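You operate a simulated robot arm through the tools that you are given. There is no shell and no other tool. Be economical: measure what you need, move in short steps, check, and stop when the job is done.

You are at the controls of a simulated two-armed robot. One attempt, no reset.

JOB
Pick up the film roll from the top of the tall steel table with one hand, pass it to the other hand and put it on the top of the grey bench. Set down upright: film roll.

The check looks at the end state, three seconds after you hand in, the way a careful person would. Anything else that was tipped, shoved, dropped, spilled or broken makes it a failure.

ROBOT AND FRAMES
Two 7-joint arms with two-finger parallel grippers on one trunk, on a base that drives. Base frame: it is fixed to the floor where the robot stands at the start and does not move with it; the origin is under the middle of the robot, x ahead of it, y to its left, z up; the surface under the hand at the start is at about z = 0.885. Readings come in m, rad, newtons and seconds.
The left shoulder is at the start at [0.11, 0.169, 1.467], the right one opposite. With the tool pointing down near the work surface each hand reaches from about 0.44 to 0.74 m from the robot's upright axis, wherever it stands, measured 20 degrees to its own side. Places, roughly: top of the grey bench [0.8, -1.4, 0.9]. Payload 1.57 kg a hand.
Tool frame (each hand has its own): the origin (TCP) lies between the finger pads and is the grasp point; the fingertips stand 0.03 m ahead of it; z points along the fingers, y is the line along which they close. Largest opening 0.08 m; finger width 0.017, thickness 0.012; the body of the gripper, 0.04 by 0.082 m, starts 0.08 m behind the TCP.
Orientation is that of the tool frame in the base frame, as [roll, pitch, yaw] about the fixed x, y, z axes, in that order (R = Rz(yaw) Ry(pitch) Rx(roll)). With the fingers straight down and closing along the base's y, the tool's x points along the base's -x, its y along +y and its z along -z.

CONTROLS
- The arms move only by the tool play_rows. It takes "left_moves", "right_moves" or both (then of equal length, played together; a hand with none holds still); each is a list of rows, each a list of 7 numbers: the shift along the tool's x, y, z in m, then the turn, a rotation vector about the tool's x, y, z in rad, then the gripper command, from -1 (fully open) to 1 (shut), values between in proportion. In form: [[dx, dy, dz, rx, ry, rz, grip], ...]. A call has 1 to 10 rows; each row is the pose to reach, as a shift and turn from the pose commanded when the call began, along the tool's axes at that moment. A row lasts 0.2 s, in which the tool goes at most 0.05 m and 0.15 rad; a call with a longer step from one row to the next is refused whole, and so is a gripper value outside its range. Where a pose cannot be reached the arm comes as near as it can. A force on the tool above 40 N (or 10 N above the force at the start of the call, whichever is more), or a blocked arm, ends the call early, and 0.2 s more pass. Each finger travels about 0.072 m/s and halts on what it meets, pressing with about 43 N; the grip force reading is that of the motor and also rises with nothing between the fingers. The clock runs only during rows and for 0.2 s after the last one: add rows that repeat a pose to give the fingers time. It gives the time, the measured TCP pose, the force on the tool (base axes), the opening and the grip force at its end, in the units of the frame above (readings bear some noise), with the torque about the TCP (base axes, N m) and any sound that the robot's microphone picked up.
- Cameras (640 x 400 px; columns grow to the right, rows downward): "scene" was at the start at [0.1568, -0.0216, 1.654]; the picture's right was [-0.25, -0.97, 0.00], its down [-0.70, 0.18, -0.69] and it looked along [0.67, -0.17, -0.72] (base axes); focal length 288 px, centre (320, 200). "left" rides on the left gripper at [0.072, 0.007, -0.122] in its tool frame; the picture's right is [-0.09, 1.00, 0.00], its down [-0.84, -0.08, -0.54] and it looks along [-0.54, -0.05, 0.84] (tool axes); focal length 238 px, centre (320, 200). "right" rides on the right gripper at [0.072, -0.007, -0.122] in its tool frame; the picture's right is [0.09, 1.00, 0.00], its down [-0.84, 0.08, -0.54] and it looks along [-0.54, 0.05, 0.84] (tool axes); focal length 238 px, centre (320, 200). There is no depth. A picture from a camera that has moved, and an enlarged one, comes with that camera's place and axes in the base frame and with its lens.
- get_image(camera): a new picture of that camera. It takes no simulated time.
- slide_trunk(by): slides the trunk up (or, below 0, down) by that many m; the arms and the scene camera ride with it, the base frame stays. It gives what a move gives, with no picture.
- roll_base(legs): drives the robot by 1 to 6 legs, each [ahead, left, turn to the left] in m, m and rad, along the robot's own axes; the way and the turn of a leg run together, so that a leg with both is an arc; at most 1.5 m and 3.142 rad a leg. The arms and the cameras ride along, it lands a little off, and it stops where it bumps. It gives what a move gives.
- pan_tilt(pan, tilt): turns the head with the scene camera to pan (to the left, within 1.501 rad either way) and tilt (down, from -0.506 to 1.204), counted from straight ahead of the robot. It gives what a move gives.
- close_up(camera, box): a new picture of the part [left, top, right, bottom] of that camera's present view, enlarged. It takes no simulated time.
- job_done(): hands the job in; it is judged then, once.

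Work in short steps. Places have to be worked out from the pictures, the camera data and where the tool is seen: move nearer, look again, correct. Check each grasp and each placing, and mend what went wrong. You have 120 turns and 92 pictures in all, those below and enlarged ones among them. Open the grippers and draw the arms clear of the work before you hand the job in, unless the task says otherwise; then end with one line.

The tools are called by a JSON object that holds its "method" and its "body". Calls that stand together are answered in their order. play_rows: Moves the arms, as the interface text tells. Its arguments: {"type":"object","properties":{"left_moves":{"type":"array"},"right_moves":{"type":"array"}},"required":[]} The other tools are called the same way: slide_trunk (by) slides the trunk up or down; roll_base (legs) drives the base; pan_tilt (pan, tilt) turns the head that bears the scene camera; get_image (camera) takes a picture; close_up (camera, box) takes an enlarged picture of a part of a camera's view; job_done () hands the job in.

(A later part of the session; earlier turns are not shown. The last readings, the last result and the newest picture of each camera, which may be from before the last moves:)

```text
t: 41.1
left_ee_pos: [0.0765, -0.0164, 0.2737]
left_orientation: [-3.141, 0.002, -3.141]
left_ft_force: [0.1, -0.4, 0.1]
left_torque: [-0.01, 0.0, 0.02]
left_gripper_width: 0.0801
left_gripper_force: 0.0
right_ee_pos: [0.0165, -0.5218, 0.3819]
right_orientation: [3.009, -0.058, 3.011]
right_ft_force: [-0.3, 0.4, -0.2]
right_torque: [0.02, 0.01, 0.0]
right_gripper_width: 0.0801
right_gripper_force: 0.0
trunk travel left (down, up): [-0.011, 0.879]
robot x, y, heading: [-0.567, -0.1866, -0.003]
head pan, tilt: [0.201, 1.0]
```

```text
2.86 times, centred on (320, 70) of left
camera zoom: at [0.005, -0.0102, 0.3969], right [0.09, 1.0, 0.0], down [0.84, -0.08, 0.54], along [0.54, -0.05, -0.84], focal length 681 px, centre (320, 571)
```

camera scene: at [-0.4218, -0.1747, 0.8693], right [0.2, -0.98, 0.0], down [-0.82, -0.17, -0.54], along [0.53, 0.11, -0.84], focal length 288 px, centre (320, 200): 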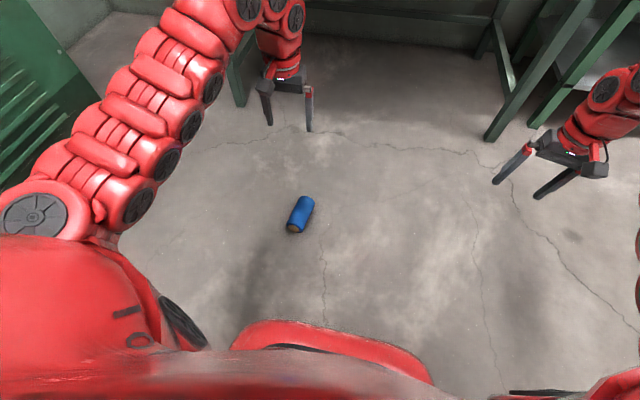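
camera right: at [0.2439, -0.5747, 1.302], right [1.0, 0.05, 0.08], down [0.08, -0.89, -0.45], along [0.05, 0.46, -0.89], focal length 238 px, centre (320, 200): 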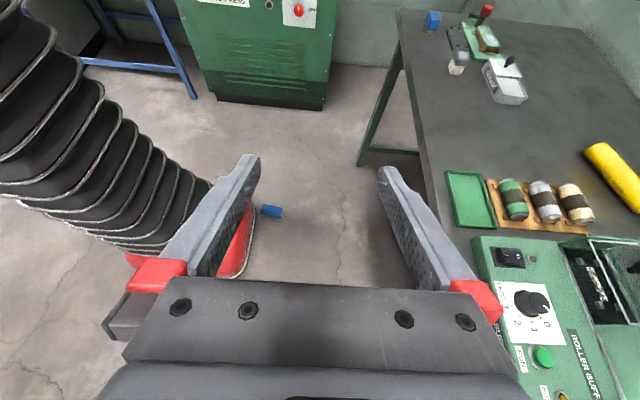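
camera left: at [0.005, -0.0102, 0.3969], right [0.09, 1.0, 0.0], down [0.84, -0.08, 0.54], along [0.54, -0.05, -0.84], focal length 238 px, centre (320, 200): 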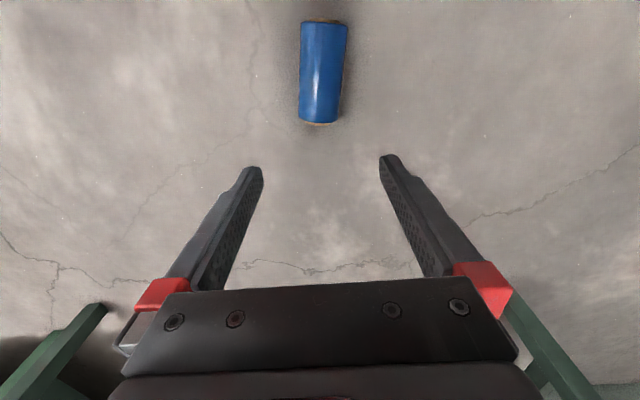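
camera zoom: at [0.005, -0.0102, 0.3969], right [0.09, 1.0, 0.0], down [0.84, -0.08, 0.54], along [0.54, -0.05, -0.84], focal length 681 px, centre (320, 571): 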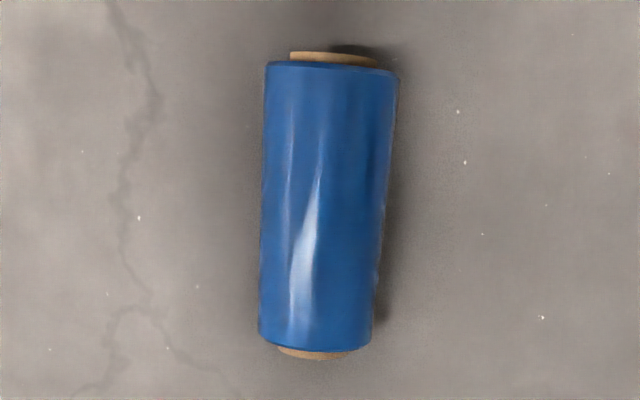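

The near (-x) end shows the solid brown core, which was underneath before. So the bottom end faces the robot and the top faces +x. The left hand will grip the bottom half around x≈0.018, aligned with the axis (8.5° yaw).

{"method": "play_rows", "body": {"left_moves": [[0.02, 0.003, 0.03, 0, 0, 0.074, -1], [0.04, 0.006, 0.06, 0, 0, 0.148, -1], [0.0585, 0.009, 0.09, 0, 0, 0.148, -1], [0.0585, 0.009, 0.13, 0, 0, 0.148, -1], [0.0585, 0.009, 0.155, 0, 0, 0.148, -1], [0.0585, 0.009, 0.155, 0, 0, 0.148, -1]]}}

{"method": "get_image", "body": {"camera": "left"}}

{"method": "close_up", "body": {"camera": "scene", "box": [240, 130, 360, 250]}}

```text
t: 42.5
left_ee_pos: [0.0196, -0.0091, 0.119]
left_orientation: [-3.139, 0.002, 2.99]
left_ft_force: [0.2, 0.1, -0.1]
left_torque: [-0.01, -0.01, 0.01]
left_gripper_width: 0.0801
left_gripper_force: 0.1
right_ee_pos: [0.0153, -0.5209, 0.3818]
right_orientation: [3.008, -0.06, 3.011]
right_ft_force: [-0.8, -0.4, -0.4]
right_torque: [0.03, 0.01, 0.01]
right_gripper_width: 0.08
right_gripper_force: 0.1
trunk travel left (down, up): [-0.011, 0.879]
robot x, y, heading: [-0.5668, -0.1903, 0.001]
head pan, tilt: [0.201, 1.0]
```

```text
60 pictures are left
camera left: at [-0.0517, 0.0081, 0.2417], right [0.24, 0.97, 0.0], down [0.81, -0.2, 0.54], along [0.53, -0.13, -0.84], focal length 238 px, centre (320, 200)
```

left: 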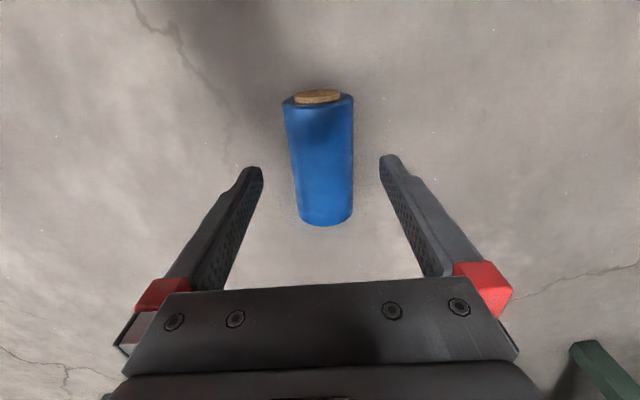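

```text
3.33 times, centred on (300, 190) of scene
camera zoom: at [-0.4218, -0.1747, 0.8693], right [0.2, -0.98, 0.0], down [-0.82, -0.17, -0.54], along [0.53, 0.11, -0.84], focal length 959 px, centre (387, 233)
```

zoom: 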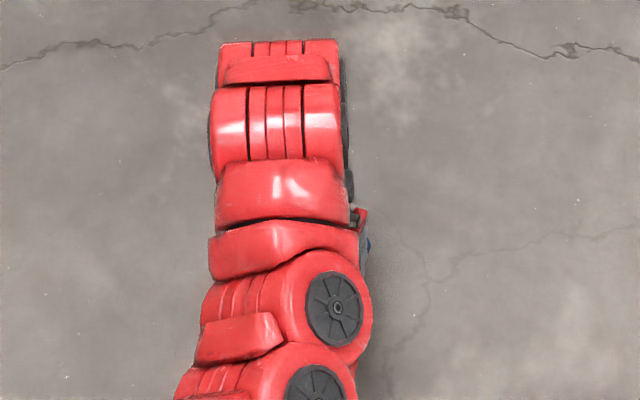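

The roll is aligned and centred between the fingers, with the grip point about 37 mm from its bottom end. I'll lower to z≈0.038 and close.

{"method": "play_rows", "body": {"left_moves": [[0, 0, 0.03, 0, 0, 0, -1], [0, 0, 0.06, 0, 0, 0, -1], [0, 0, 0.08, 0, 0, 0, -1], [0, 0, 0.08, 0, 0, 0, -1]]}}

{"method": "play_rows", "body": {"left_moves": [[0, 0, 0, 0, 0, 0, 0], [0, 0, 0, 0, 0, 0, 1], [0, 0, 0, 0, 0, 0, 1], [0, 0, 0, 0, 0, 0, 1]]}}

{"method": "get_image", "body": {"camera": "left"}}

```text
t: 43.5
left_ee_pos: [0.0191, -0.0108, 0.0365]
left_orientation: [-3.139, 0.001, 2.994]
left_ft_force: [0.3, 0.0, -0.6]
left_torque: [0.0, -0.04, 0.0]
left_gripper_width: 0.0801
left_gripper_force: 0.0
right_ee_pos: [0.0158, -0.5213, 0.3818]
right_orientation: [3.01, -0.059, 3.012]
right_ft_force: [-0.3, 0.5, -0.1]
right_torque: [-0.03, 0.0, -0.02]
right_gripper_width: 0.0801
right_gripper_force: 0.1
trunk travel left (down, up): [-0.011, 0.879]
robot x, y, heading: [-0.5696, -0.1868, 0.002]
head pan, tilt: [0.201, 1.0]
```

```text
t: 44.5
left_ee_pos: [0.0197, -0.009, 0.0359]
left_orientation: [-3.139, 0.002, 2.994]
left_ft_force: [0.9, -0.5, -0.4]
left_torque: [-0.02, -0.08, -0.07]
left_gripper_width: 0.0589
left_gripper_force: 42.8
right_ee_pos: [0.0156, -0.5216, 0.3819]
right_orientation: [3.009, -0.06, 3.009]
right_ft_force: [0.3, 0.3, -0.8]
right_torque: [-0.03, -0.01, 0.02]
right_gripper_width: 0.0797
right_gripper_force: 0.0
trunk travel left (down, up): [-0.011, 0.879]
robot x, y, heading: [-0.5693, -0.1884, -0.004]
head pan, tilt: [0.201, 1.0]
```

```text
58 pictures are left
camera left: at [-0.0508, 0.0074, 0.1589], right [0.24, 0.97, 0.0], down [0.82, -0.2, 0.54], along [0.53, -0.13, -0.84], focal length 238 px, centre (320, 200)
```

left: 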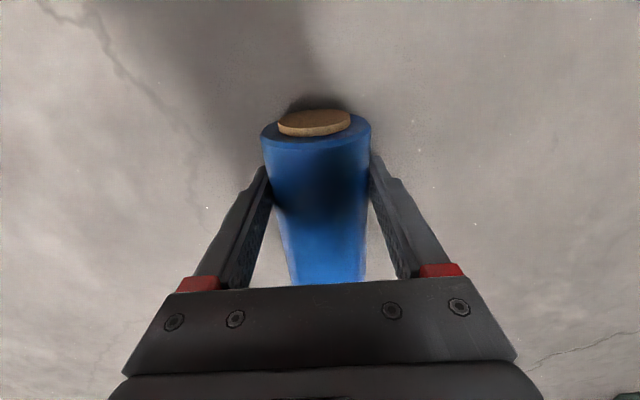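

It is gripped at 0.059 m. I'll lift a little and check that it holds.

{"method": "play_rows", "body": {"left_moves": [[0, 0, -0.02, 0, 0, 0, 1], [0, 0, -0.05, 0, 0, 0, 1], [0, 0, -0.08, 0, 0, 0, 1], [0, 0, -0.1, 0, 0, 0, 1], [0, 0, -0.1, 0, 0, 0, 1]]}}

{"method": "get_image", "body": {"camera": "left"}}

{"method": "play_rows", "body": {"left_moves": [[0, 0, 0, 0, 0, 0, 1], [0, 0, 0, 0, 0, 0, 1], [0, 0, 0, 0, 0, 0, 1], [0, 0, 0, 0, 0, 0, 1], [0, 0, 0, 0, 0, 0, 1], [0, 0, 0, 0, 0, 0, 1], [0, 0, 0, 0, 0, 0, 1], [0, 0, 0, 0, 0, 0, 1]]}}

{"method": "get_image", "body": {"camera": "left"}}

```text
t: 45.8
left_ee_pos: [0.0186, -0.0103, 0.1389]
left_orientation: [-3.139, 0.002, 2.993]
left_ft_force: [0.1, 0.0, -3.1]
left_torque: [0.02, 0.04, -0.01]
left_gripper_width: 0.059
left_gripper_force: 42.8
right_ee_pos: [0.0154, -0.5203, 0.3817]
right_orientation: [3.009, -0.059, 3.011]
right_ft_force: [-0.6, -1.2, -0.4]
right_torque: [0.03, 0.02, 0.02]
right_gripper_width: 0.08
right_gripper_force: 0.1
trunk travel left (down, up): [-0.011, 0.879]
robot x, y, heading: [-0.5703, -0.1878, 0.007]
head pan, tilt: [0.201, 1.0]
```

```text
57 pictures are left
camera left: at [-0.0519, 0.0071, 0.2608], right [0.24, 0.97, 0.0], down [0.82, -0.2, 0.54], along [0.53, -0.13, -0.84], focal length 238 px, centre (320, 200)
```

left: 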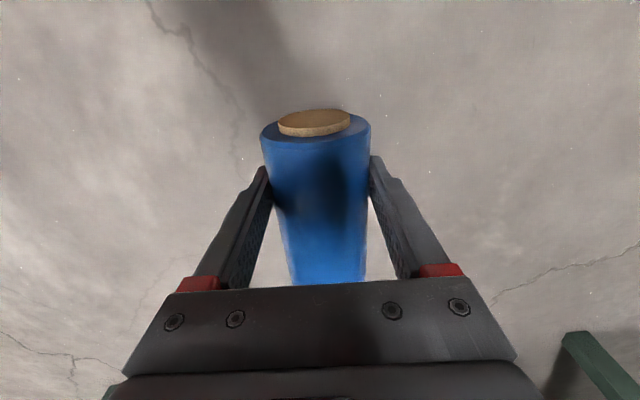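

```text
t: 47.5
left_ee_pos: [0.0181, -0.011, 0.138]
left_orientation: [-3.141, -0.001, 2.991]
left_ft_force: [-0.6, -0.5, -2.1]
left_torque: [-0.01, 0.04, 0.01]
left_gripper_width: 0.0589
left_gripper_force: 43.1
right_ee_pos: [0.0159, -0.5198, 0.3829]
right_orientation: [3.007, -0.061, 3.01]
right_ft_force: [-0.6, 0.0, -1.0]
right_torque: [0.0, -0.03, -0.01]
right_gripper_width: 0.08
right_gripper_force: 0.0
trunk travel left (down, up): [-0.011, 0.879]
robot x, y, heading: [-0.5675, -0.1889, 0.001]
head pan, tilt: [0.201, 1.0]
```

```text
56 pictures are left
camera left: at [-0.0519, 0.0071, 0.2606], right [0.24, 0.97, 0.0], down [0.82, -0.2, 0.54], along [0.53, -0.13, -0.84], focal length 238 px, centre (320, 200)
```

left: 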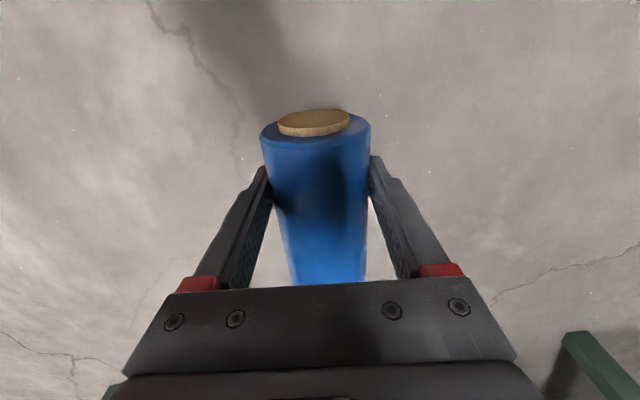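

The roll is steady in the grip. I'll do the handover here, low down. Now I raise the left hand and pitch it forward so that the roll comes upright, bottom down.

{"method": "play_rows", "body": {"left_moves": [[0, 0, -0.02, 0, -0.08, 0, 1], [0, 0, -0.05, 0, -0.2, 0, 1], [0, 0, -0.08, 0, -0.34, 0, 1], [0, 0, -0.11, 0, -0.48, 0, 1], [0, 0, -0.14, 0, -0.62, 0, 1], [0, 0, -0.16, 0, -0.76, 0, 1], [0, 0, -0.18, 0, -0.9, 0, 1], [0, 0, -0.2, 0, -1.04, 0, 1], [0, 0, -0.2, 0, -1.15, 0, 1], [0, 0, -0.2, 0, -1.15, 0, 1]]}}

{"method": "get_image", "body": {"camera": "scene"}}

```text
t: 50.0
left_ee_pos: [0.1165, -0.0222, 0.5273]
left_orientation: [1.373, 1.477, 1.281]
left_ft_force: [1.0, 0.0, -4.4]
left_torque: [-0.03, -0.11, -0.01]
left_gripper_width: 0.0587
left_gripper_force: 42.4
left hand out of reach, approached as far as the arm can: row 6, 7, 8, 9, 10
right_ee_pos: [0.0171, -0.5183, 0.3787]
right_orientation: [3.013, -0.068, 3.013]
right_ft_force: [-0.4, 0.3, -1.6]
right_torque: [-0.06, 0.03, 0.03]
right_gripper_width: 0.0803
right_gripper_force: 0.1
trunk travel left (down, up): [-0.011, 0.879]
robot x, y, heading: [-0.5687, -0.1867, 0.0]
head pan, tilt: [0.201, 1.0]
stopped in row 10 (left hand): the arm was blocked; the commanded pose is now the measured one
```

```text
55 pictures are left
camera scene: at [-0.4159, -0.1705, 0.8689], right [0.2, -0.98, 0.0], down [-0.83, -0.17, -0.53], along [0.52, 0.11, -0.85], focal length 288 px, centre (320, 200)
```

scene: 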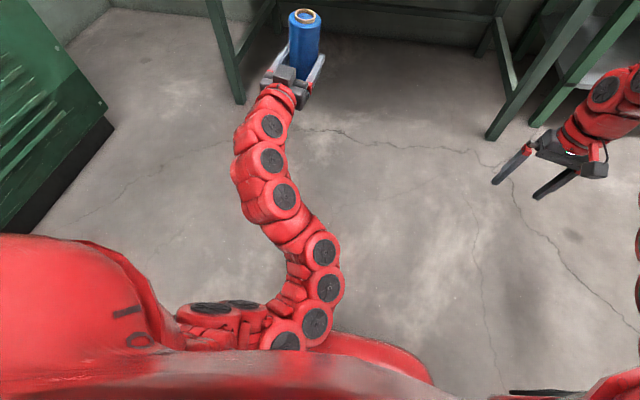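

The roll is now upright and held, bottom down, but the left elbow folded down against something, perhaps the base. I'll raise the trunk to give the elbow room.

{"method": "slide_trunk", "body": {"by": 0.3}}

{"method": "get_image", "body": {"camera": "scene"}}

{"method": "get_image", "body": {"camera": "right"}}

```text
t: 53.0
left_ee_pos: [0.1145, -0.0291, 0.8293]
left_orientation: [1.342, 1.473, 1.244]
left_ft_force: [0.2, 0.7, -1.4]
left_torque: [0.03, 0.03, 0.0]
left_gripper_width: 0.0588
left_gripper_force: 43.4
right_ee_pos: [0.0164, -0.5207, 0.6811]
right_orientation: [3.009, -0.062, 3.011]
right_ft_force: [0.1, -0.1, 0.4]
right_torque: [-0.01, -0.01, -0.01]
right_gripper_width: 0.08
right_gripper_force: 0.1
trunk travel left (down, up): [-0.311, 0.579]
robot x, y, heading: [-0.5686, -0.1872, 0.004]
head pan, tilt: [0.201, 1.0]
```

```text
54 pictures are left
camera scene: at [-0.4216, -0.1747, 1.1692], right [0.2, -0.98, 0.0], down [-0.82, -0.17, -0.54], along [0.53, 0.11, -0.84], focal length 288 px, centre (320, 200)
```

scene: 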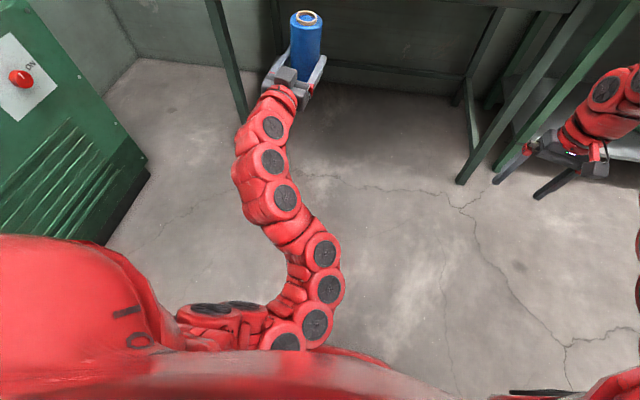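

```text
53 pictures are left
camera right: at [-0.052, -0.5355, 0.8063], right [0.05, 0.99, 0.14], down [0.86, -0.11, 0.5], along [0.51, 0.1, -0.86], focal length 238 px, centre (320, 200)
```

right: 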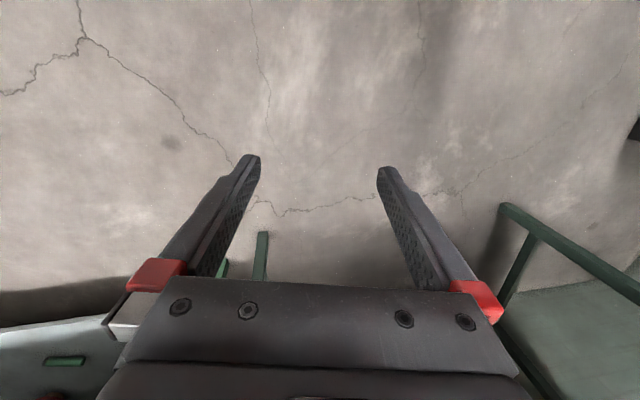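

Nothing slipped. For the right hand to reach the top of the roll from above, the left hand must be lower and nearer the middle. I'll raise the trunk 0.3 for elbow room, then move the left hand down, back and right, removing the 5° tilt.

{"method": "slide_trunk", "body": {"by": 0.3}}

{"method": "play_rows", "body": {"left_moves": [[0.025, -0.01, -0.01, 0, 0.01, -0.03, 1], [0.05, -0.02, -0.02, 0, 0.02, -0.06, 1], [0.075, -0.03, -0.03, 0, 0.03, -0.09, 1], [0.1, -0.04, -0.04, 0, 0.03, -0.09, 1], [0.125, -0.05, -0.05, 0, 0.03, -0.09, 1], [0.125, -0.05, -0.05, 0, 0.03, -0.09, 1]]}}

{"method": "get_image", "body": {"camera": "scene"}}

```text
t: 56.0
left_ee_pos: [0.1146, -0.0283, 1.1283]
left_orientation: [1.341, 1.473, 1.244]
left_ft_force: [0.7, 0.5, -2.4]
left_torque: [0.04, 0.02, -0.02]
left_gripper_width: 0.0587
left_gripper_force: 43.0
right_ee_pos: [0.0165, -0.5217, 0.9823]
right_orientation: [3.007, -0.06, 3.012]
right_ft_force: [0.0, -0.4, 0.7]
right_torque: [0.01, 0.03, -0.01]
right_gripper_width: 0.0801
right_gripper_force: 0.1
trunk travel left (down, up): [-0.611, 0.279]
robot x, y, heading: [-0.5698, -0.1859, 0.005]
head pan, tilt: [0.201, 1.0]
```

```text
t: 57.4
left_ee_pos: [0.0618, -0.06, 0.9993]
left_orientation: [2.567, 1.561, 2.469]
left_ft_force: [0.2, -0.6, -2.2]
left_torque: [-0.02, 0.03, -0.02]
left_gripper_width: 0.0586
left_gripper_force: 43.1
right_ee_pos: [0.0161, -0.5209, 0.9817]
right_orientation: [3.009, -0.06, 3.011]
right_ft_force: [0.4, -0.5, 0.6]
right_torque: [-0.01, -0.01, -0.01]
right_gripper_width: 0.0799
right_gripper_force: 0.1
trunk travel left (down, up): [-0.611, 0.279]
robot x, y, heading: [-0.5686, -0.1855, 0.006]
head pan, tilt: [0.201, 1.0]
```

```text
52 pictures are left
camera scene: at [-0.4214, -0.1748, 1.4692], right [0.2, -0.98, 0.0], down [-0.82, -0.17, -0.54], along [0.53, 0.11, -0.84], focal length 288 px, centre (320, 200)
```

scene: 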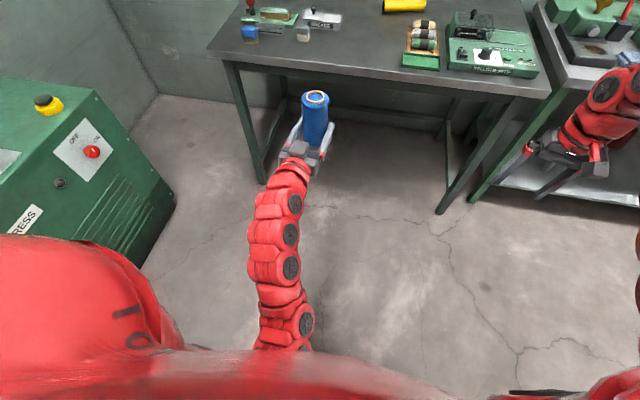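

Reach is good and the roll is upright. I'll bring it a bit further down and to the middle, to about (0.03, -0.14, 0.92).

{"method": "play_rows", "body": {"left_moves": [[0.02, -0.02, -0.008, 0, 0, 0, 1], [0.04, -0.04, -0.016, 0, 0, 0, 1], [0.06, -0.06, -0.024, 0, 0, 0, 1], [0.08, -0.08, -0.03, 0, 0, 0, 1], [0.08, -0.08, -0.03, 0, 0, 0, 1]]}}

{"method": "get_image", "body": {"camera": "scene"}}

```text
t: 58.5
left_ee_pos: [0.0253, -0.1401, 0.9183]
left_orientation: [2.521, 1.561, 2.423]
left_ft_force: [-0.8, -0.3, -2.4]
left_torque: [-0.01, 0.04, 0.0]
left_gripper_width: 0.0586
left_gripper_force: 43.0
right_ee_pos: [0.0145, -0.5206, 0.9809]
right_orientation: [3.011, -0.06, 3.012]
right_ft_force: [0.5, 0.7, 0.0]
right_torque: [0.03, -0.02, -0.04]
right_gripper_width: 0.0797
right_gripper_force: 0.1
trunk travel left (down, up): [-0.611, 0.279]
robot x, y, heading: [-0.5684, -0.1923, 0.005]
head pan, tilt: [0.201, 1.0]
```

```text
51 pictures are left
camera scene: at [-0.4216, -0.1745, 1.4693], right [0.2, -0.98, 0.0], down [-0.82, -0.17, -0.54], along [0.53, 0.11, -0.84], focal length 288 px, centre (320, 200)
```

scene: 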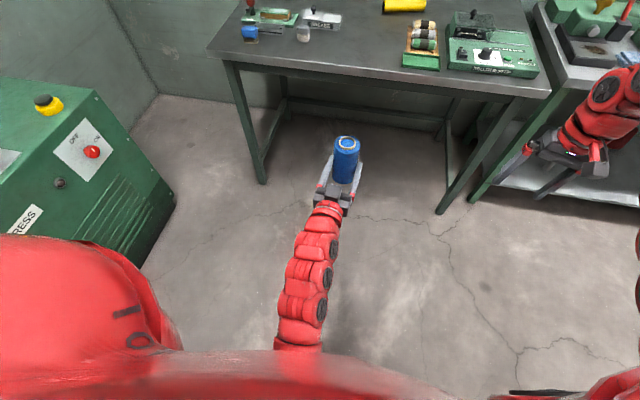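

The roll's top is at about (0.033, -0.141, 1.0). For the right hand to come over it from above, I lower the left hand another 0.08 m. At the same time I raise and straighten the right hand.

{"method": "play_rows", "body": {"left_moves": [[0.02, 0, 0, 0, 0, 0, 1], [0.04, 0, 0, 0, 0, 0, 1], [0.06, 0, 0, 0, 0, 0, 1], [0.08, 0, 0, 0, 0, 0, 1], [0.08, 0, 0, 0, 0, 0, 1]], "right_moves": [[0, 0.02, 0, 0, 0, 0, -1], [0, 0.04, 0, 0, 0, 0, -1], [0, 0.06, 0, 0, 0, 0, -1], [0, 0.08, 0, 0, 0, 0, -1], [0, 0.1, 0, 0, 0, 0, -1]]}}

{"method": "get_image", "body": {"camera": "scene"}}

```text
t: 59.8
left_ee_pos: [0.0246, -0.137, 0.8385]
left_orientation: [2.623, 1.561, 2.524]
left_ft_force: [0.2, 0.0, -2.2]
left_torque: [-0.02, 0.04, -0.04]
left_gripper_width: 0.0586
left_gripper_force: 42.7
right_ee_pos: [0.0167, -0.5182, 0.9833]
right_orientation: [3.008, -0.059, 3.011]
right_ft_force: [-0.7, -0.1, -0.5]
right_torque: [0.01, -0.01, -0.02]
right_gripper_width: 0.0801
right_gripper_force: 0.0
right hand out of reach, approached as far as the arm can: row 1, 2, 3, 4, 5
trunk travel left (down, up): [-0.611, 0.279]
robot x, y, heading: [-0.5674, -0.1898, 0.004]
head pan, tilt: [0.201, 1.0]
```

```text
50 pictures are left
camera scene: at [-0.4218, -0.1748, 1.4693], right [0.2, -0.98, 0.0], down [-0.82, -0.17, -0.54], along [0.53, 0.11, -0.84], focal length 288 px, centre (320, 200)
```

scene: 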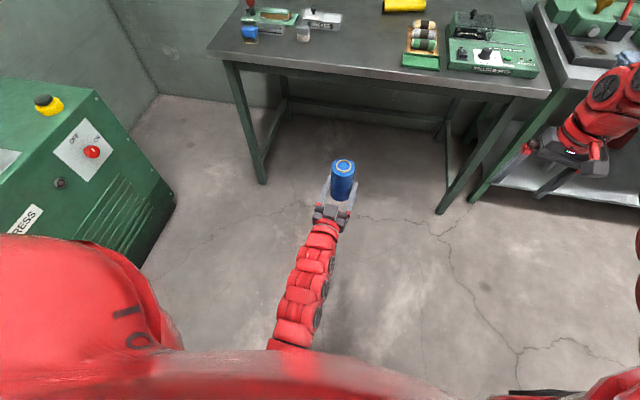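

The left is fine. The right is at its upper reach limit and refuses sideways moves, so I lower it first, as worked for the left.

{"method": "play_rows", "body": {"right_moves": [[0, -0.1, 0.04, 0, 0, 0, -1], [0, -0.1, 0.08, 0, 0, 0, -1], [0, -0.1, 0.12, 0, 0, 0, -1], [0, -0.1, 0.12, 0, 0, 0, -1]]}}

```text
refused: row 1 steps farther than a row can; nothing moved
```

{"method": "play_rows", "body": {"right_moves": [[0, 0, 0.04, 0, 0, 0, -1], [0, 0, 0.08, 0, 0, 0, -1], [0, 0, 0.12, 0, 0, 0, -1], [0, 0, 0.14, 0, 0, 0, -1], [0, 0, 0.14, 0, 0, 0, -1]]}}

```text
t: 61.0
left_ee_pos: [0.0252, -0.1386, 0.8379]
left_orientation: [2.539, 1.56, 2.437]
left_ft_force: [-0.4, -0.3, -2.8]
left_torque: [0.01, 0.0, 0.03]
left_gripper_width: 0.0586
left_gripper_force: 43.1
right_ee_pos: [0.0186, -0.5066, 0.8188]
right_orientation: [3.006, -0.062, 3.011]
right_ft_force: [-0.6, 0.1, -0.4]
right_torque: [0.01, 0.0, 0.01]
right_gripper_width: 0.0799
right_gripper_force: 0.0
right hand out of reach, approached as far as the arm can: row 1, 2, 3, 4, 5
trunk travel left (down, up): [-0.611, 0.279]
robot x, y, heading: [-0.5709, -0.1908, -0.001]
head pan, tilt: [0.201, 1.0]
```

The right hand came down to 0.819 and is still slightly tilted. I'll straighten it and see whether it reports reachable.

{"method": "play_rows", "body": {"right_moves": [[0, 0, 0, 0.07, -0.02, -0.065, -1], [0, 0, 0, 0.141, -0.042, -0.13, -1], [0, 0, 0, 0.141, -0.042, -0.13, -1], [0, 0, 0, 0.141, -0.042, -0.13, -1]]}}

```text
t: 62.0
left_ee_pos: [0.0246, -0.1374, 0.839]
left_orientation: [2.607, 1.562, 2.509]
left_ft_force: [0.3, -0.1, -1.7]
left_torque: [-0.02, 0.05, 0.04]
left_gripper_width: 0.0588
left_gripper_force: 43.1
right_ee_pos: [0.0211, -0.5062, 0.8206]
right_orientation: [-3.135, -0.01, 3.138]
right_ft_force: [-0.3, 0.1, 0.8]
right_torque: [0.01, -0.02, -0.01]
right_gripper_width: 0.0802
right_gripper_force: 0.1
right hand out of reach, approached as far as the arm can: row 1
trunk travel left (down, up): [-0.611, 0.279]
robot x, y, heading: [-0.5691, -0.1874, 0.0]
head pan, tilt: [0.201, 1.0]
```

The right hand is straight and in reach again. I'll raise it and bring it nearer, to about (0.02, -0.34, 0.99), keeping clear of the left.

{"method": "play_rows", "body": {"right_moves": [[0, 0.01, -0.03, 0, 0, 0, -1], [0, 0.03, -0.06, 0, 0, 0, -1], [0, 0.06, -0.09, 0, 0, 0, -1], [0, 0.1, -0.12, 0, 0, 0, -1], [0, 0.14, -0.15, 0, 0, 0, -1], [0, 0.16, -0.17, 0, 0, 0, -1], [0, 0.16, -0.17, 0, 0, 0, -1]]}}

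{"method": "get_image", "body": {"camera": "right"}}

```text
t: 63.5
left_ee_pos: [0.0257, -0.1359, 0.8394]
left_orientation: [2.587, 1.561, 2.489]
left_ft_force: [-0.5, -0.3, -2.3]
left_torque: [-0.04, 0.03, 0.01]
left_gripper_width: 0.059
left_gripper_force: 42.5
right_ee_pos: [0.0574, -0.4206, 0.8458]
right_orientation: [-3.135, -0.011, 3.138]
right_ft_force: [-0.3, 0.2, 0.9]
right_torque: [-0.05, 0.0, -0.03]
right_gripper_width: 0.08
right_gripper_force: 0.1
right hand out of reach, approached as far as the arm can: row 1, 2, 3, 4, 5, 6, 7
trunk travel left (down, up): [-0.611, 0.279]
robot x, y, heading: [-0.5678, -0.1888, 0.001]
head pan, tilt: [0.201, 1.0]
```

```text
49 pictures are left
camera right: at [-0.0137, -0.4266, 0.9689], right [-0.09, 1.0, 0.0], down [0.84, 0.08, 0.53], along [0.53, 0.04, -0.85], focal length 238 px, centre (320, 200)
```

right: 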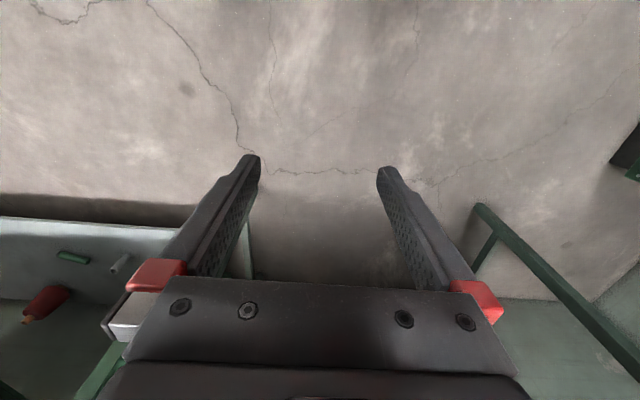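

The right arm seems limited by its current configuration. I'll look at it with the head camera.

{"method": "pan_tilt", "body": {"pan": -0.7, "tilt": 0.8}}

{"method": "get_image", "body": {"camera": "scene"}}

```text
t: 64.8
left_ee_pos: [0.0246, -0.1364, 0.8389]
left_orientation: [2.599, 1.562, 2.499]
left_ft_force: [0.4, 0.6, -1.4]
left_torque: [-0.01, 0.02, 0.03]
left_gripper_width: 0.0586
left_gripper_force: 42.9
right_ee_pos: [0.0576, -0.4205, 0.8458]
right_orientation: [-3.138, -0.01, 3.138]
right_ft_force: [0.0, -0.6, 0.1]
right_torque: [0.01, 0.01, -0.04]
right_gripper_width: 0.08
right_gripper_force: 0.2
trunk travel left (down, up): [-0.611, 0.279]
robot x, y, heading: [-0.5691, -0.189, 0.0]
head pan, tilt: [-0.7, 0.799]
```

```text
48 pictures are left
camera scene: at [-0.4279, -0.2405, 1.4844], right [-0.64, -0.77, 0.0], down [-0.55, 0.46, -0.7], along [0.53, -0.45, -0.72], focal length 288 px, centre (320, 200)
```

scene: 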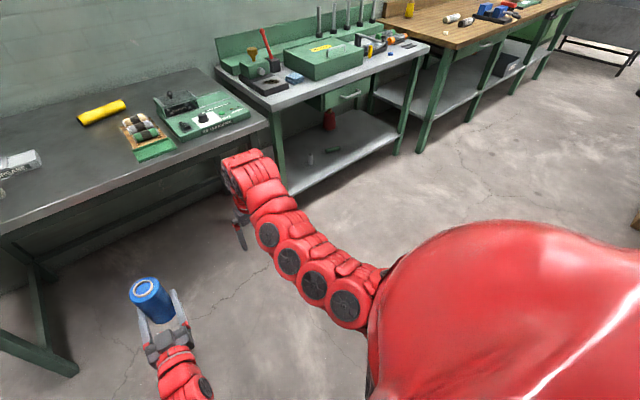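

The view shows the arms well apart. I'll lower the left another 0.1 m so that the right hand can work at a height it reaches, and bring the right command down by 0.13 m.

{"method": "play_rows", "body": {"left_moves": [[0.02, 0, 0, 0, 0, 0, 1], [0.04, 0, 0, 0, 0, 0, 1], [0.06, 0, 0, 0, 0, 0, 1], [0.08, 0, 0, 0, 0, 0, 1], [0.1, 0, 0, 0, 0, 0, 1], [0.1, 0, 0, 0, 0, 0, 1]], "right_moves": [[0, 0, 0.03, 0, 0, 0, -1], [0, 0, 0.06, 0, 0, 0, -1], [0, 0, 0.09, 0, 0, 0, -1], [0, 0, 0.12, 0, 0, 0, -1], [0, 0, 0.13, 0, 0, 0, -1], [0, 0, 0.13, 0, 0, 0, -1]]}}

{"method": "get_image", "body": {"camera": "scene"}}

```text
t: 66.2
left_ee_pos: [0.0231, -0.1363, 0.7389]
left_orientation: [2.568, 1.563, 2.47]
left_ft_force: [-0.5, 0.6, -1.9]
left_torque: [0.02, 0.03, -0.02]
left_gripper_width: 0.0586
left_gripper_force: 42.7
right_ee_pos: [0.0631, -0.422, 0.721]
right_orientation: [-3.137, -0.009, 3.139]
right_ft_force: [0.0, 0.7, 0.0]
right_torque: [0.03, 0.02, 0.02]
right_gripper_width: 0.0799
right_gripper_force: 0.0
trunk travel left (down, up): [-0.611, 0.279]
robot x, y, heading: [-0.5675, -0.1856, 0.002]
head pan, tilt: [-0.7, 0.799]
```

```text
47 pictures are left
camera scene: at [-0.4282, -0.2407, 1.4844], right [-0.64, -0.77, 0.0], down [-0.55, 0.46, -0.7], along [0.53, -0.45, -0.72], focal length 288 px, centre (320, 200)
```

scene: 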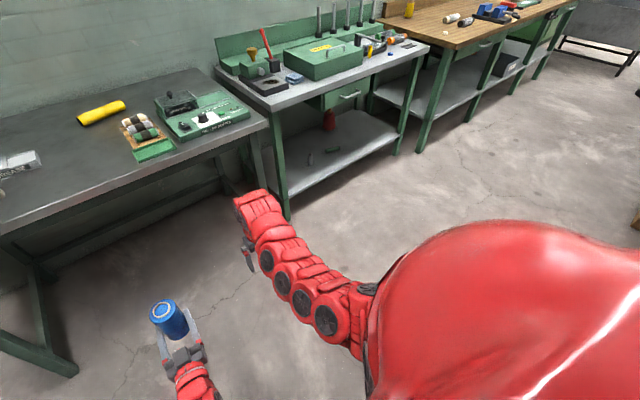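

Commands are now relative to the measured pose, and the right is at (0.063, -0.422, 0.721). I'll raise it to about 0.86 while pulling it nearer to the robot, and test the reach.

{"method": "play_rows", "body": {"right_moves": [[0.015, 0, -0.02, 0, 0, 0, -1], [0.03, 0, -0.05, 0, 0, 0, -1], [0.03, 0.02, -0.08, 0, 0, 0, -1], [0.03, 0.04, -0.11, 0, 0, 0, -1], [0.03, 0.06, -0.14, 0, 0, 0, -1], [0.03, 0.06, -0.14, 0, 0, 0, -1]]}}

```text
t: 67.5
left_ee_pos: [0.023, -0.1358, 0.7367]
left_orientation: [2.587, 1.561, 2.49]
left_ft_force: [0.4, 0.1, -2.2]
left_torque: [-0.03, 0.02, -0.02]
left_gripper_width: 0.0587
left_gripper_force: 43.1
right_ee_pos: [0.0597, -0.3734, 0.8416]
right_orientation: [-3.135, -0.01, 3.135]
right_ft_force: [-0.6, -0.1, -0.3]
right_torque: [0.0, 0.02, 0.0]
right_gripper_width: 0.0799
right_gripper_force: 0.0
right hand out of reach, approached as far as the arm can: row 4, 5, 6
trunk travel left (down, up): [-0.611, 0.279]
robot x, y, heading: [-0.5689, -0.1853, 0.003]
head pan, tilt: [-0.7, 0.799]
```

The right hand tops out near z 0.84 at x 0.06. I'll lower the left another 0.07 m and move it 0.03 m forward. That leaves the right room to pass over.

{"method": "play_rows", "body": {"left_moves": [[0.02, 0, 0.01, 0, 0, 0, 1], [0.04, 0, 0.02, 0, 0, 0, 1], [0.06, 0, 0.03, 0, 0, 0, 1], [0.07, 0, 0.03, 0, 0, 0, 1], [0.07, 0, 0.03, 0, 0, 0, 1]], "right_moves": [[0, 0, 0.005, 0, 0, 0, -1], [0, 0.0, 0.01, 0, 0, 0, -1], [0, 0.02, 0.015, 0, 0, 0, -1], [0, 0.05, 0.015, 0, 0, 0, -1], [0, 0.08, 0.015, 0, 0, 0, -1]]}}

{"method": "get_image", "body": {"camera": "right"}}

{"method": "get_image", "body": {"camera": "scene"}}

```text
t: 68.8
left_ee_pos: [0.0548, -0.1393, 0.6674]
left_orientation: [2.592, 1.562, 2.494]
left_ft_force: [0.3, 0.5, -0.9]
left_torque: [-0.02, -0.02, 0.02]
left_gripper_width: 0.0587
left_gripper_force: 43.5
right_ee_pos: [0.0604, -0.2893, 0.8259]
right_orientation: [-3.136, -0.011, 3.14]
right_ft_force: [-0.6, -0.1, -0.4]
right_torque: [-0.03, -0.03, 0.04]
right_gripper_width: 0.0797
right_gripper_force: 0.1
trunk travel left (down, up): [-0.611, 0.279]
robot x, y, heading: [-0.5665, -0.1905, 0.001]
head pan, tilt: [-0.7, 0.799]
```

```text
46 pictures are left
camera right: at [-0.0103, -0.2961, 0.9494], right [-0.09, 1.0, 0.0], down [0.84, 0.08, 0.53], along [0.53, 0.04, -0.85], focal length 238 px, centre (320, 200)
```

right: 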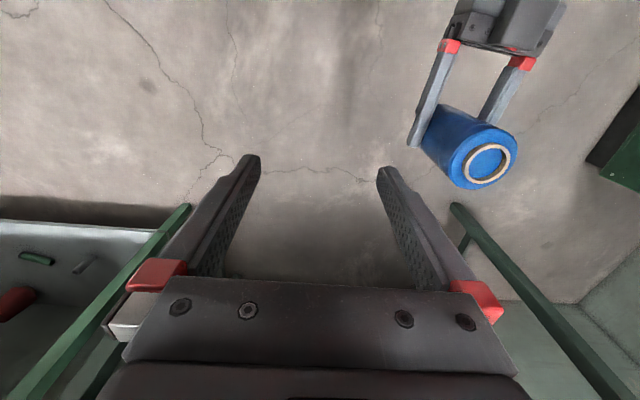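

```text
45 pictures are left
camera scene: at [-0.4281, -0.2398, 1.4845], right [-0.64, -0.77, 0.0], down [-0.55, 0.46, -0.7], along [0.53, -0.45, -0.72], focal length 288 px, centre (320, 200)
```

scene: 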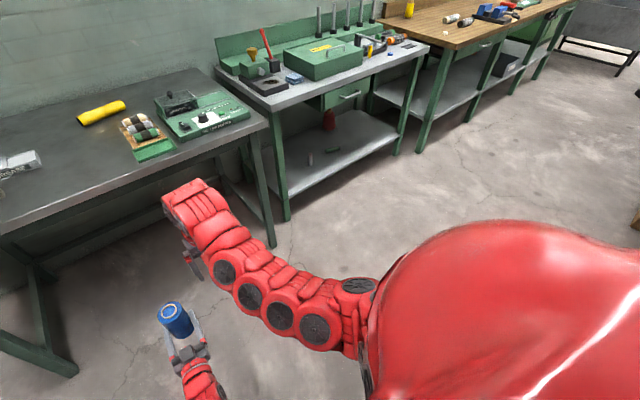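

The roll's top is at about (0.063, -0.142, 0.75), and the right fingertips at 0.796 clear it. I'll move the right hand over the roll.

{"method": "play_rows", "body": {"right_moves": [[0, 0.035, 0, 0, 0, 0, -1], [-0.001, 0.07, 0, 0, 0, 0, -1], [-0.002, 0.105, 0, 0, 0, 0, -1], [-0.003, 0.135, 0, 0, 0, 0, -1], [-0.003, 0.147, 0, 0, 0, 0, -1], [-0.003, 0.147, 0, 0, 0, 0, -1]], "left_moves": [[0, 0, 0, 0, 0, 0, 1], [0, 0, 0, 0, 0, 0, 1], [0, 0, 0, 0, 0, 0, 1], [0, 0, 0, 0, 0, 0, 1], [0, 0, 0, 0, 0, 0, 1], [0, 0, 0, 0, 0, 0, 1]]}}

{"method": "get_image", "body": {"camera": "right"}}

```text
t: 70.2
left_ee_pos: [0.0539, -0.138, 0.6695]
left_orientation: [2.574, 1.562, 2.477]
left_ft_force: [0.3, -0.7, -2.9]
left_torque: [-0.01, 0.02, -0.01]
left_gripper_width: 0.0588
left_gripper_force: 43.1
right_ee_pos: [0.0641, -0.1429, 0.8224]
right_orientation: [-3.138, -0.009, 3.137]
right_ft_force: [-0.8, 0.0, -0.3]
right_torque: [0.01, -0.03, 0.0]
right_gripper_width: 0.0802
right_gripper_force: 0.0
trunk travel left (down, up): [-0.611, 0.279]
robot x, y, heading: [-0.5682, -0.1884, 0.004]
head pan, tilt: [-0.7, 0.799]
```

```text
44 pictures are left
camera right: at [-0.0078, -0.1486, 0.9461], right [-0.09, 1.0, 0.0], down [0.84, 0.08, 0.53], along [0.53, 0.04, -0.85], focal length 238 px, centre (320, 200)
```

right: 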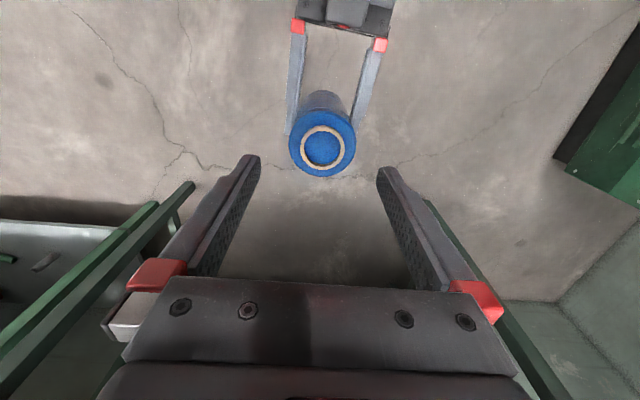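

The roll is centred under the right hand. I'll lower to about z 0.73, where the fingertips stay ~2 cm above the left fingers.

{"method": "play_rows", "body": {"right_moves": [[0.001, 0, 0.03, 0, 0, 0, -1], [0.001, 0, 0.06, 0, 0, 0, -1], [0.001, 0, 0.08, 0, 0, 0, -1], [0.001, 0, 0.092, 0, 0, 0, -1], [0.001, 0, 0.092, 0, 0, 0, -1]], "left_moves": [[0, 0, 0, 0, 0, 0, 1], [0, 0, 0, 0, 0, 0, 1], [0, 0, 0, 0, 0, 0, 1], [0, 0, 0, 0, 0, 0, 1], [0, 0, 0, 0, 0, 0, 1]]}}

{"method": "get_image", "body": {"camera": "right"}}

{"method": "close_up", "body": {"camera": "scene", "box": [100, 260, 260, 380]}}

```text
t: 71.3
left_ee_pos: [0.0551, -0.1381, 0.6683]
left_orientation: [2.574, 1.563, 2.474]
left_ft_force: [-0.4, -0.9, -2.1]
left_torque: [0.03, 0.04, -0.01]
left_gripper_width: 0.0588
left_gripper_force: 42.5
right_ee_pos: [0.0594, -0.1436, 0.7335]
right_orientation: [-3.139, -0.011, 3.139]
right_ft_force: [0.4, -0.9, 0.0]
right_torque: [0.01, -0.02, 0.0]
right_gripper_width: 0.0801
right_gripper_force: 0.1
trunk travel left (down, up): [-0.611, 0.279]
robot x, y, heading: [-0.5682, -0.1838, 0.001]
head pan, tilt: [-0.7, 0.799]
```

```text
43 pictures are left
camera right: at [-0.0127, -0.1502, 0.8562], right [-0.09, 1.0, 0.0], down [0.84, 0.08, 0.53], along [0.53, 0.04, -0.85], focal length 238 px, centre (320, 200)
```

right: 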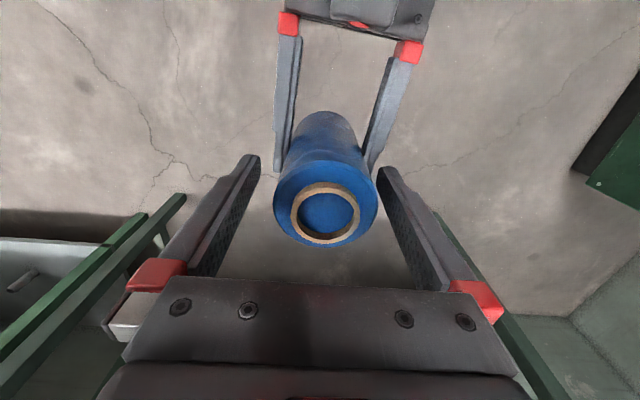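

```text
3.33 times, centred on (180, 320) of scene
camera zoom: at [-0.4281, -0.2405, 1.4844], right [-0.64, -0.77, 0.0], down [-0.55, 0.46, -0.7], along [0.53, -0.45, -0.72], focal length 959 px, centre (787, -200)
```

zoom: 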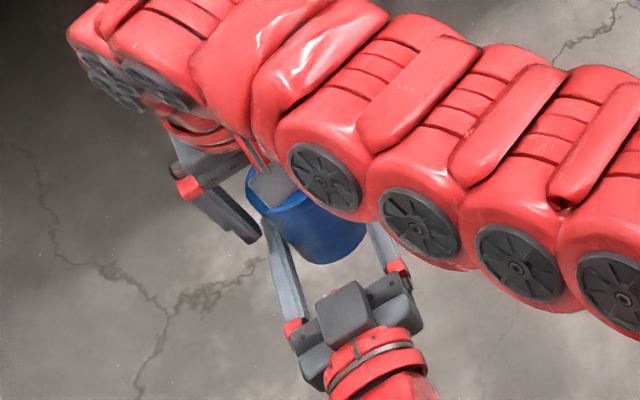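

The roll's top is at z≈0.748 and centred to within 3 mm. I'll lower 7 mm more, trim the position, and close the right hand while the left still holds.

{"method": "play_rows", "body": {"right_moves": [[-0.003, 0.002, 0.007, 0, 0, 0, -1], [-0.003, 0.002, 0.007, 0, 0, 0, 0], [-0.003, 0.002, 0.007, 0, 0, 0, 1], [-0.003, 0.002, 0.007, 0, 0, 0, 1], [-0.003, 0.002, 0.007, 0, 0, 0, 1], [-0.003, 0.002, 0.007, 0, 0, 0, 1]], "left_moves": [[0, 0, 0, 0, 0, 0, 1], [0, 0, 0, 0, 0, 0, 1], [0, 0, 0, 0, 0, 0, 1], [0, 0, 0, 0, 0, 0, 1], [0, 0, 0, 0, 0, 0, 1], [0, 0, 0, 0, 0, 0, 1]]}}

{"method": "get_image", "body": {"camera": "right"}}

```text
t: 72.8
left_ee_pos: [0.0543, -0.1389, 0.6675]
left_orientation: [2.645, 1.563, 2.545]
left_ft_force: [-5.2, -13.1, -0.1]
left_torque: [-0.54, -0.08, -0.14]
left_gripper_width: 0.0587
left_gripper_force: 43.4
right_ee_pos: [0.062, -0.1407, 0.7246]
right_orientation: [-3.14, -0.008, 3.141]
right_ft_force: [4.3, 12.8, 0.3]
right_torque: [1.32, -0.08, 0.07]
right_gripper_width: 0.0594
right_gripper_force: 43.1
trunk travel left (down, up): [-0.611, 0.279]
robot x, y, heading: [-0.5728, -0.1853, 0.001]
head pan, tilt: [-0.7, 0.799]
```

```text
41 pictures are left
camera right: at [-0.0099, -0.1477, 0.8489], right [-0.09, 1.0, 0.0], down [0.84, 0.08, 0.53], along [0.53, 0.05, -0.85], focal length 238 px, centre (320, 200)
```

right: 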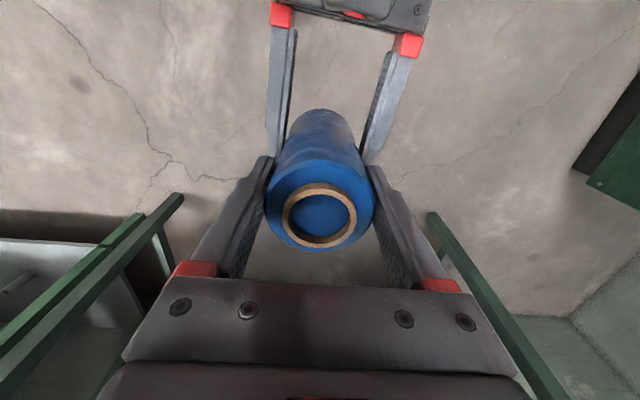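

Both hands hold the roll. I'll open the left while the right keeps gripping, then check the right before withdrawing.

{"method": "play_rows", "body": {"left_moves": [[0, 0, 0, 0, 0, 0, 0], [0, 0, 0, 0, 0, 0, -1], [0, 0, 0, 0, 0, 0, -1], [0, 0, 0, 0, 0, 0, -1]], "right_moves": [[0, 0, 0, 0, 0, 0, 1], [0, 0, 0, 0, 0, 0, 1], [0, 0, 0, 0, 0, 0, 1], [0, 0, 0, 0, 0, 0, 1]]}}

{"method": "get_image", "body": {"camera": "right"}}

```text
t: 73.8
left_ee_pos: [0.0543, -0.1379, 0.6683]
left_orientation: [2.557, 1.562, 2.459]
left_ft_force: [0.3, -0.6, 0.2]
left_torque: [0.02, -0.01, -0.02]
left_gripper_width: 0.0799
left_gripper_force: 0.1
right_ee_pos: [0.0621, -0.1418, 0.7252]
right_orientation: [-3.136, -0.011, 3.138]
right_ft_force: [-0.4, -0.2, 0.0]
right_torque: [-0.01, 0.01, -0.04]
right_gripper_width: 0.0594
right_gripper_force: 43.4
trunk travel left (down, up): [-0.611, 0.279]
robot x, y, heading: [-0.5711, -0.1883, 0.006]
head pan, tilt: [-0.7, 0.799]
```

```text
40 pictures are left
camera right: at [-0.0097, -0.1488, 0.8486], right [-0.09, 1.0, 0.0], down [0.84, 0.08, 0.53], along [0.53, 0.04, -0.85], focal length 238 px, centre (320, 200)
```

right: 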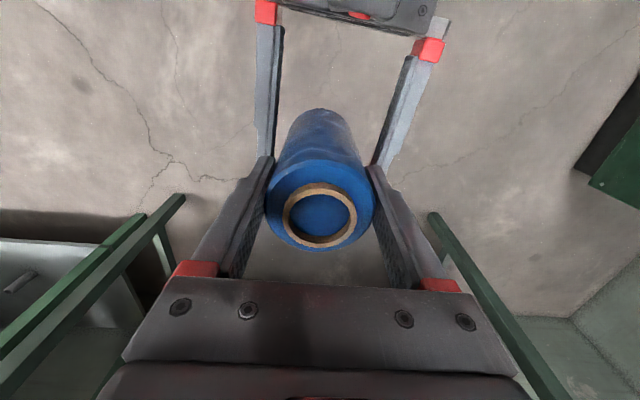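

The right holds it firmly alone at 0.0594. I'll withdraw the left straight back along its fingers.

{"method": "play_rows", "body": {"left_moves": [[0, 0, -0.03, 0, 0, 0, -1], [0, 0, -0.06, 0, 0, 0, -1], [0, 0, -0.09, 0, 0, 0, -1], [0, 0, -0.12, 0, 0, 0, -1], [0, 0.03, -0.14, 0, 0, 0, -1], [0, 0.06, -0.14, 0, 0, 0, -1]], "right_moves": [[0, 0, 0, 0, 0, 0, 1], [0, 0, 0, 0, 0, 0, 1], [0, 0, 0, 0, 0, 0, 1], [0, 0, 0, 0, 0, 0, 1], [0, 0, 0, 0, 0, 0, 1], [0, 0, 0, 0, 0, 0, 1]]}}

{"method": "get_image", "body": {"camera": "right"}}

{"method": "pan_tilt", "body": {"pan": 0.2, "tilt": 0.9}}

{"method": "get_image", "body": {"camera": "scene"}}

```text
t: 75.2
left_ee_pos: [-0.0806, -0.0643, 0.6677]
left_orientation: [2.656, 1.562, 2.556]
left_ft_force: [-0.3, -0.5, -0.3]
left_torque: [-0.05, -0.02, 0.0]
left_gripper_width: 0.0799
left_gripper_force: 0.1
right_ee_pos: [0.0616, -0.142, 0.727]
right_orientation: [-3.137, -0.011, 3.138]
right_ft_force: [-0.1, -0.1, 0.1]
right_torque: [0.01, 0.02, 0.0]
right_gripper_width: 0.0591
right_gripper_force: 43.4
trunk travel left (down, up): [-0.611, 0.279]
robot x, y, heading: [-0.5681, -0.1865, 0.002]
head pan, tilt: [-0.7, 0.799]
```

```text
39 pictures are left
camera right: at [-0.0096, -0.1483, 0.8487], right [-0.09, 1.0, 0.0], down [0.84, 0.08, 0.53], along [0.53, 0.04, -0.85], focal length 238 px, centre (320, 200)
```

right: 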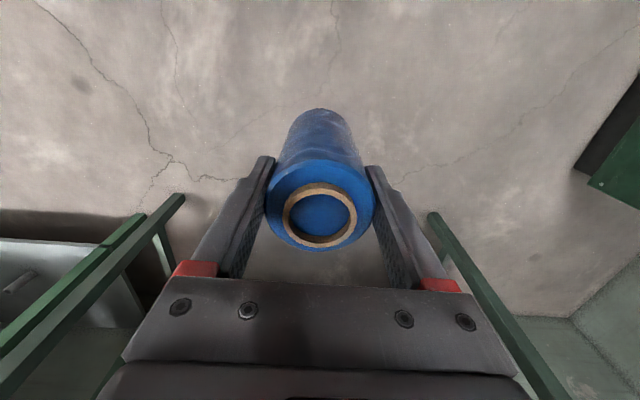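

```text
t: 76.3
left_ee_pos: [-0.0799, -0.0664, 0.6674]
left_orientation: [2.578, 1.561, 2.479]
left_ft_force: [0.1, -0.2, 0.2]
left_torque: [0.0, 0.03, -0.02]
left_gripper_width: 0.0799
left_gripper_force: 0.1
right_ee_pos: [0.0621, -0.1421, 0.7255]
right_orientation: [-3.137, -0.01, 3.139]
right_ft_force: [0.1, 0.9, -0.1]
right_torque: [0.04, -0.02, 0.04]
right_gripper_width: 0.0593
right_gripper_force: 43.7
trunk travel left (down, up): [-0.611, 0.279]
robot x, y, heading: [-0.569, -0.1854, 0.002]
head pan, tilt: [0.201, 0.901]
```

```text
38 pictures are left
camera scene: at [-0.4159, -0.1735, 1.4765], right [0.2, -0.98, 0.0], down [-0.77, -0.16, -0.62], along [0.61, 0.12, -0.78], focal length 288 px, centre (320, 200)
```

scene: 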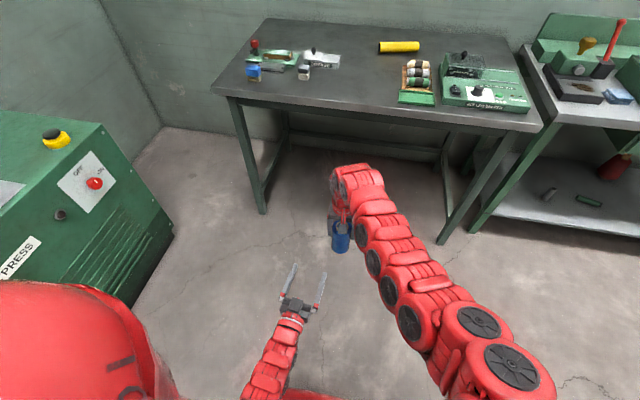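

The handover is complete and the right grip has held with no slip. I'll raise the trunk 0.25 m, lift the left hand a bit, and drive sideways toward the grey bench at this distance from the tables.

{"method": "slide_trunk", "body": {"by": 0.25}}

{"method": "play_rows", "body": {"left_moves": [[-0.03, 0.03, 0, 0, 0, 0, -1], [-0.06, 0.06, 0, 0, 0, 0, -1], [-0.09, 0.09, 0, 0, 0, 0, -1], [-0.12, 0.12, 0, 0, 0, 0, -1], [-0.15, 0.12, 0, 0, 0, 0, -1]], "right_moves": [[0, 0, -0.02, 0, 0, 0, 1], [0, 0, -0.04, 0, 0, 0, 1], [0, 0, -0.06, 0, 0, 0, 1], [0, 0, -0.08, 0, 0, 0, 1], [0, 0, -0.08, 0, 0, 0, 1]]}}

{"method": "get_image", "body": {"camera": "right"}}

```text
t: 78.9
left_ee_pos: [-0.0785, -0.0651, 0.9188]
left_orientation: [2.585, 1.562, 2.486]
left_ft_force: [-1.2, 0.1, -0.3]
left_torque: [0.03, 0.01, 0.02]
left_gripper_width: 0.0801
left_gripper_force: 0.1
right_ee_pos: [0.0618, -0.1419, 0.9757]
right_orientation: [-3.14, -0.01, 3.138]
right_ft_force: [-0.7, 0.2, -2.0]
right_torque: [-0.02, 0.01, 0.01]
right_gripper_width: 0.0592
right_gripper_force: 42.8
trunk travel left (down, up): [-0.861, 0.029]
robot x, y, heading: [-0.5701, -0.187, -0.002]
head pan, tilt: [0.201, 0.901]
```

```text
t: 80.1
left_ee_pos: [-0.0659, 0.0531, 1.0714]
left_orientation: [2.554, 1.56, 2.454]
left_ft_force: [0.1, -0.1, 0.5]
left_torque: [-0.03, 0.0, 0.0]
left_gripper_width: 0.08
left_gripper_force: 0.1
right_ee_pos: [0.0597, -0.14, 1.0568]
right_orientation: [-3.139, -0.011, 3.138]
right_ft_force: [0.1, 0.1, -2.2]
right_torque: [0.01, 0.01, 0.0]
right_gripper_width: 0.0588
right_gripper_force: 43.1
trunk travel left (down, up): [-0.861, 0.029]
robot x, y, heading: [-0.5714, -0.1898, 0.001]
head pan, tilt: [0.201, 0.901]
```

```text
37 pictures are left
camera right: at [-0.011, -0.1471, 1.1794], right [-0.09, 1.0, 0.0], down [0.84, 0.08, 0.53], along [0.53, 0.04, -0.85], focal length 238 px, centre (320, 200)
```

right: 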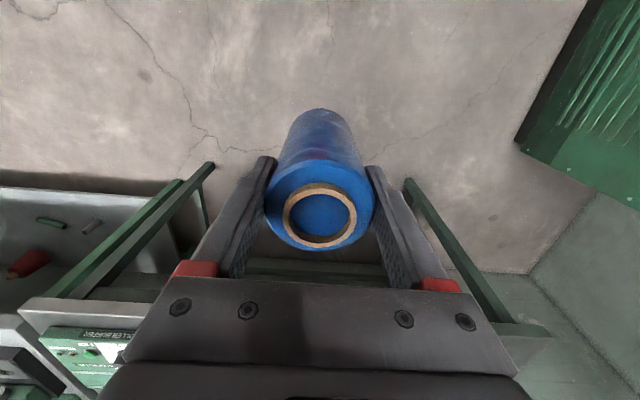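

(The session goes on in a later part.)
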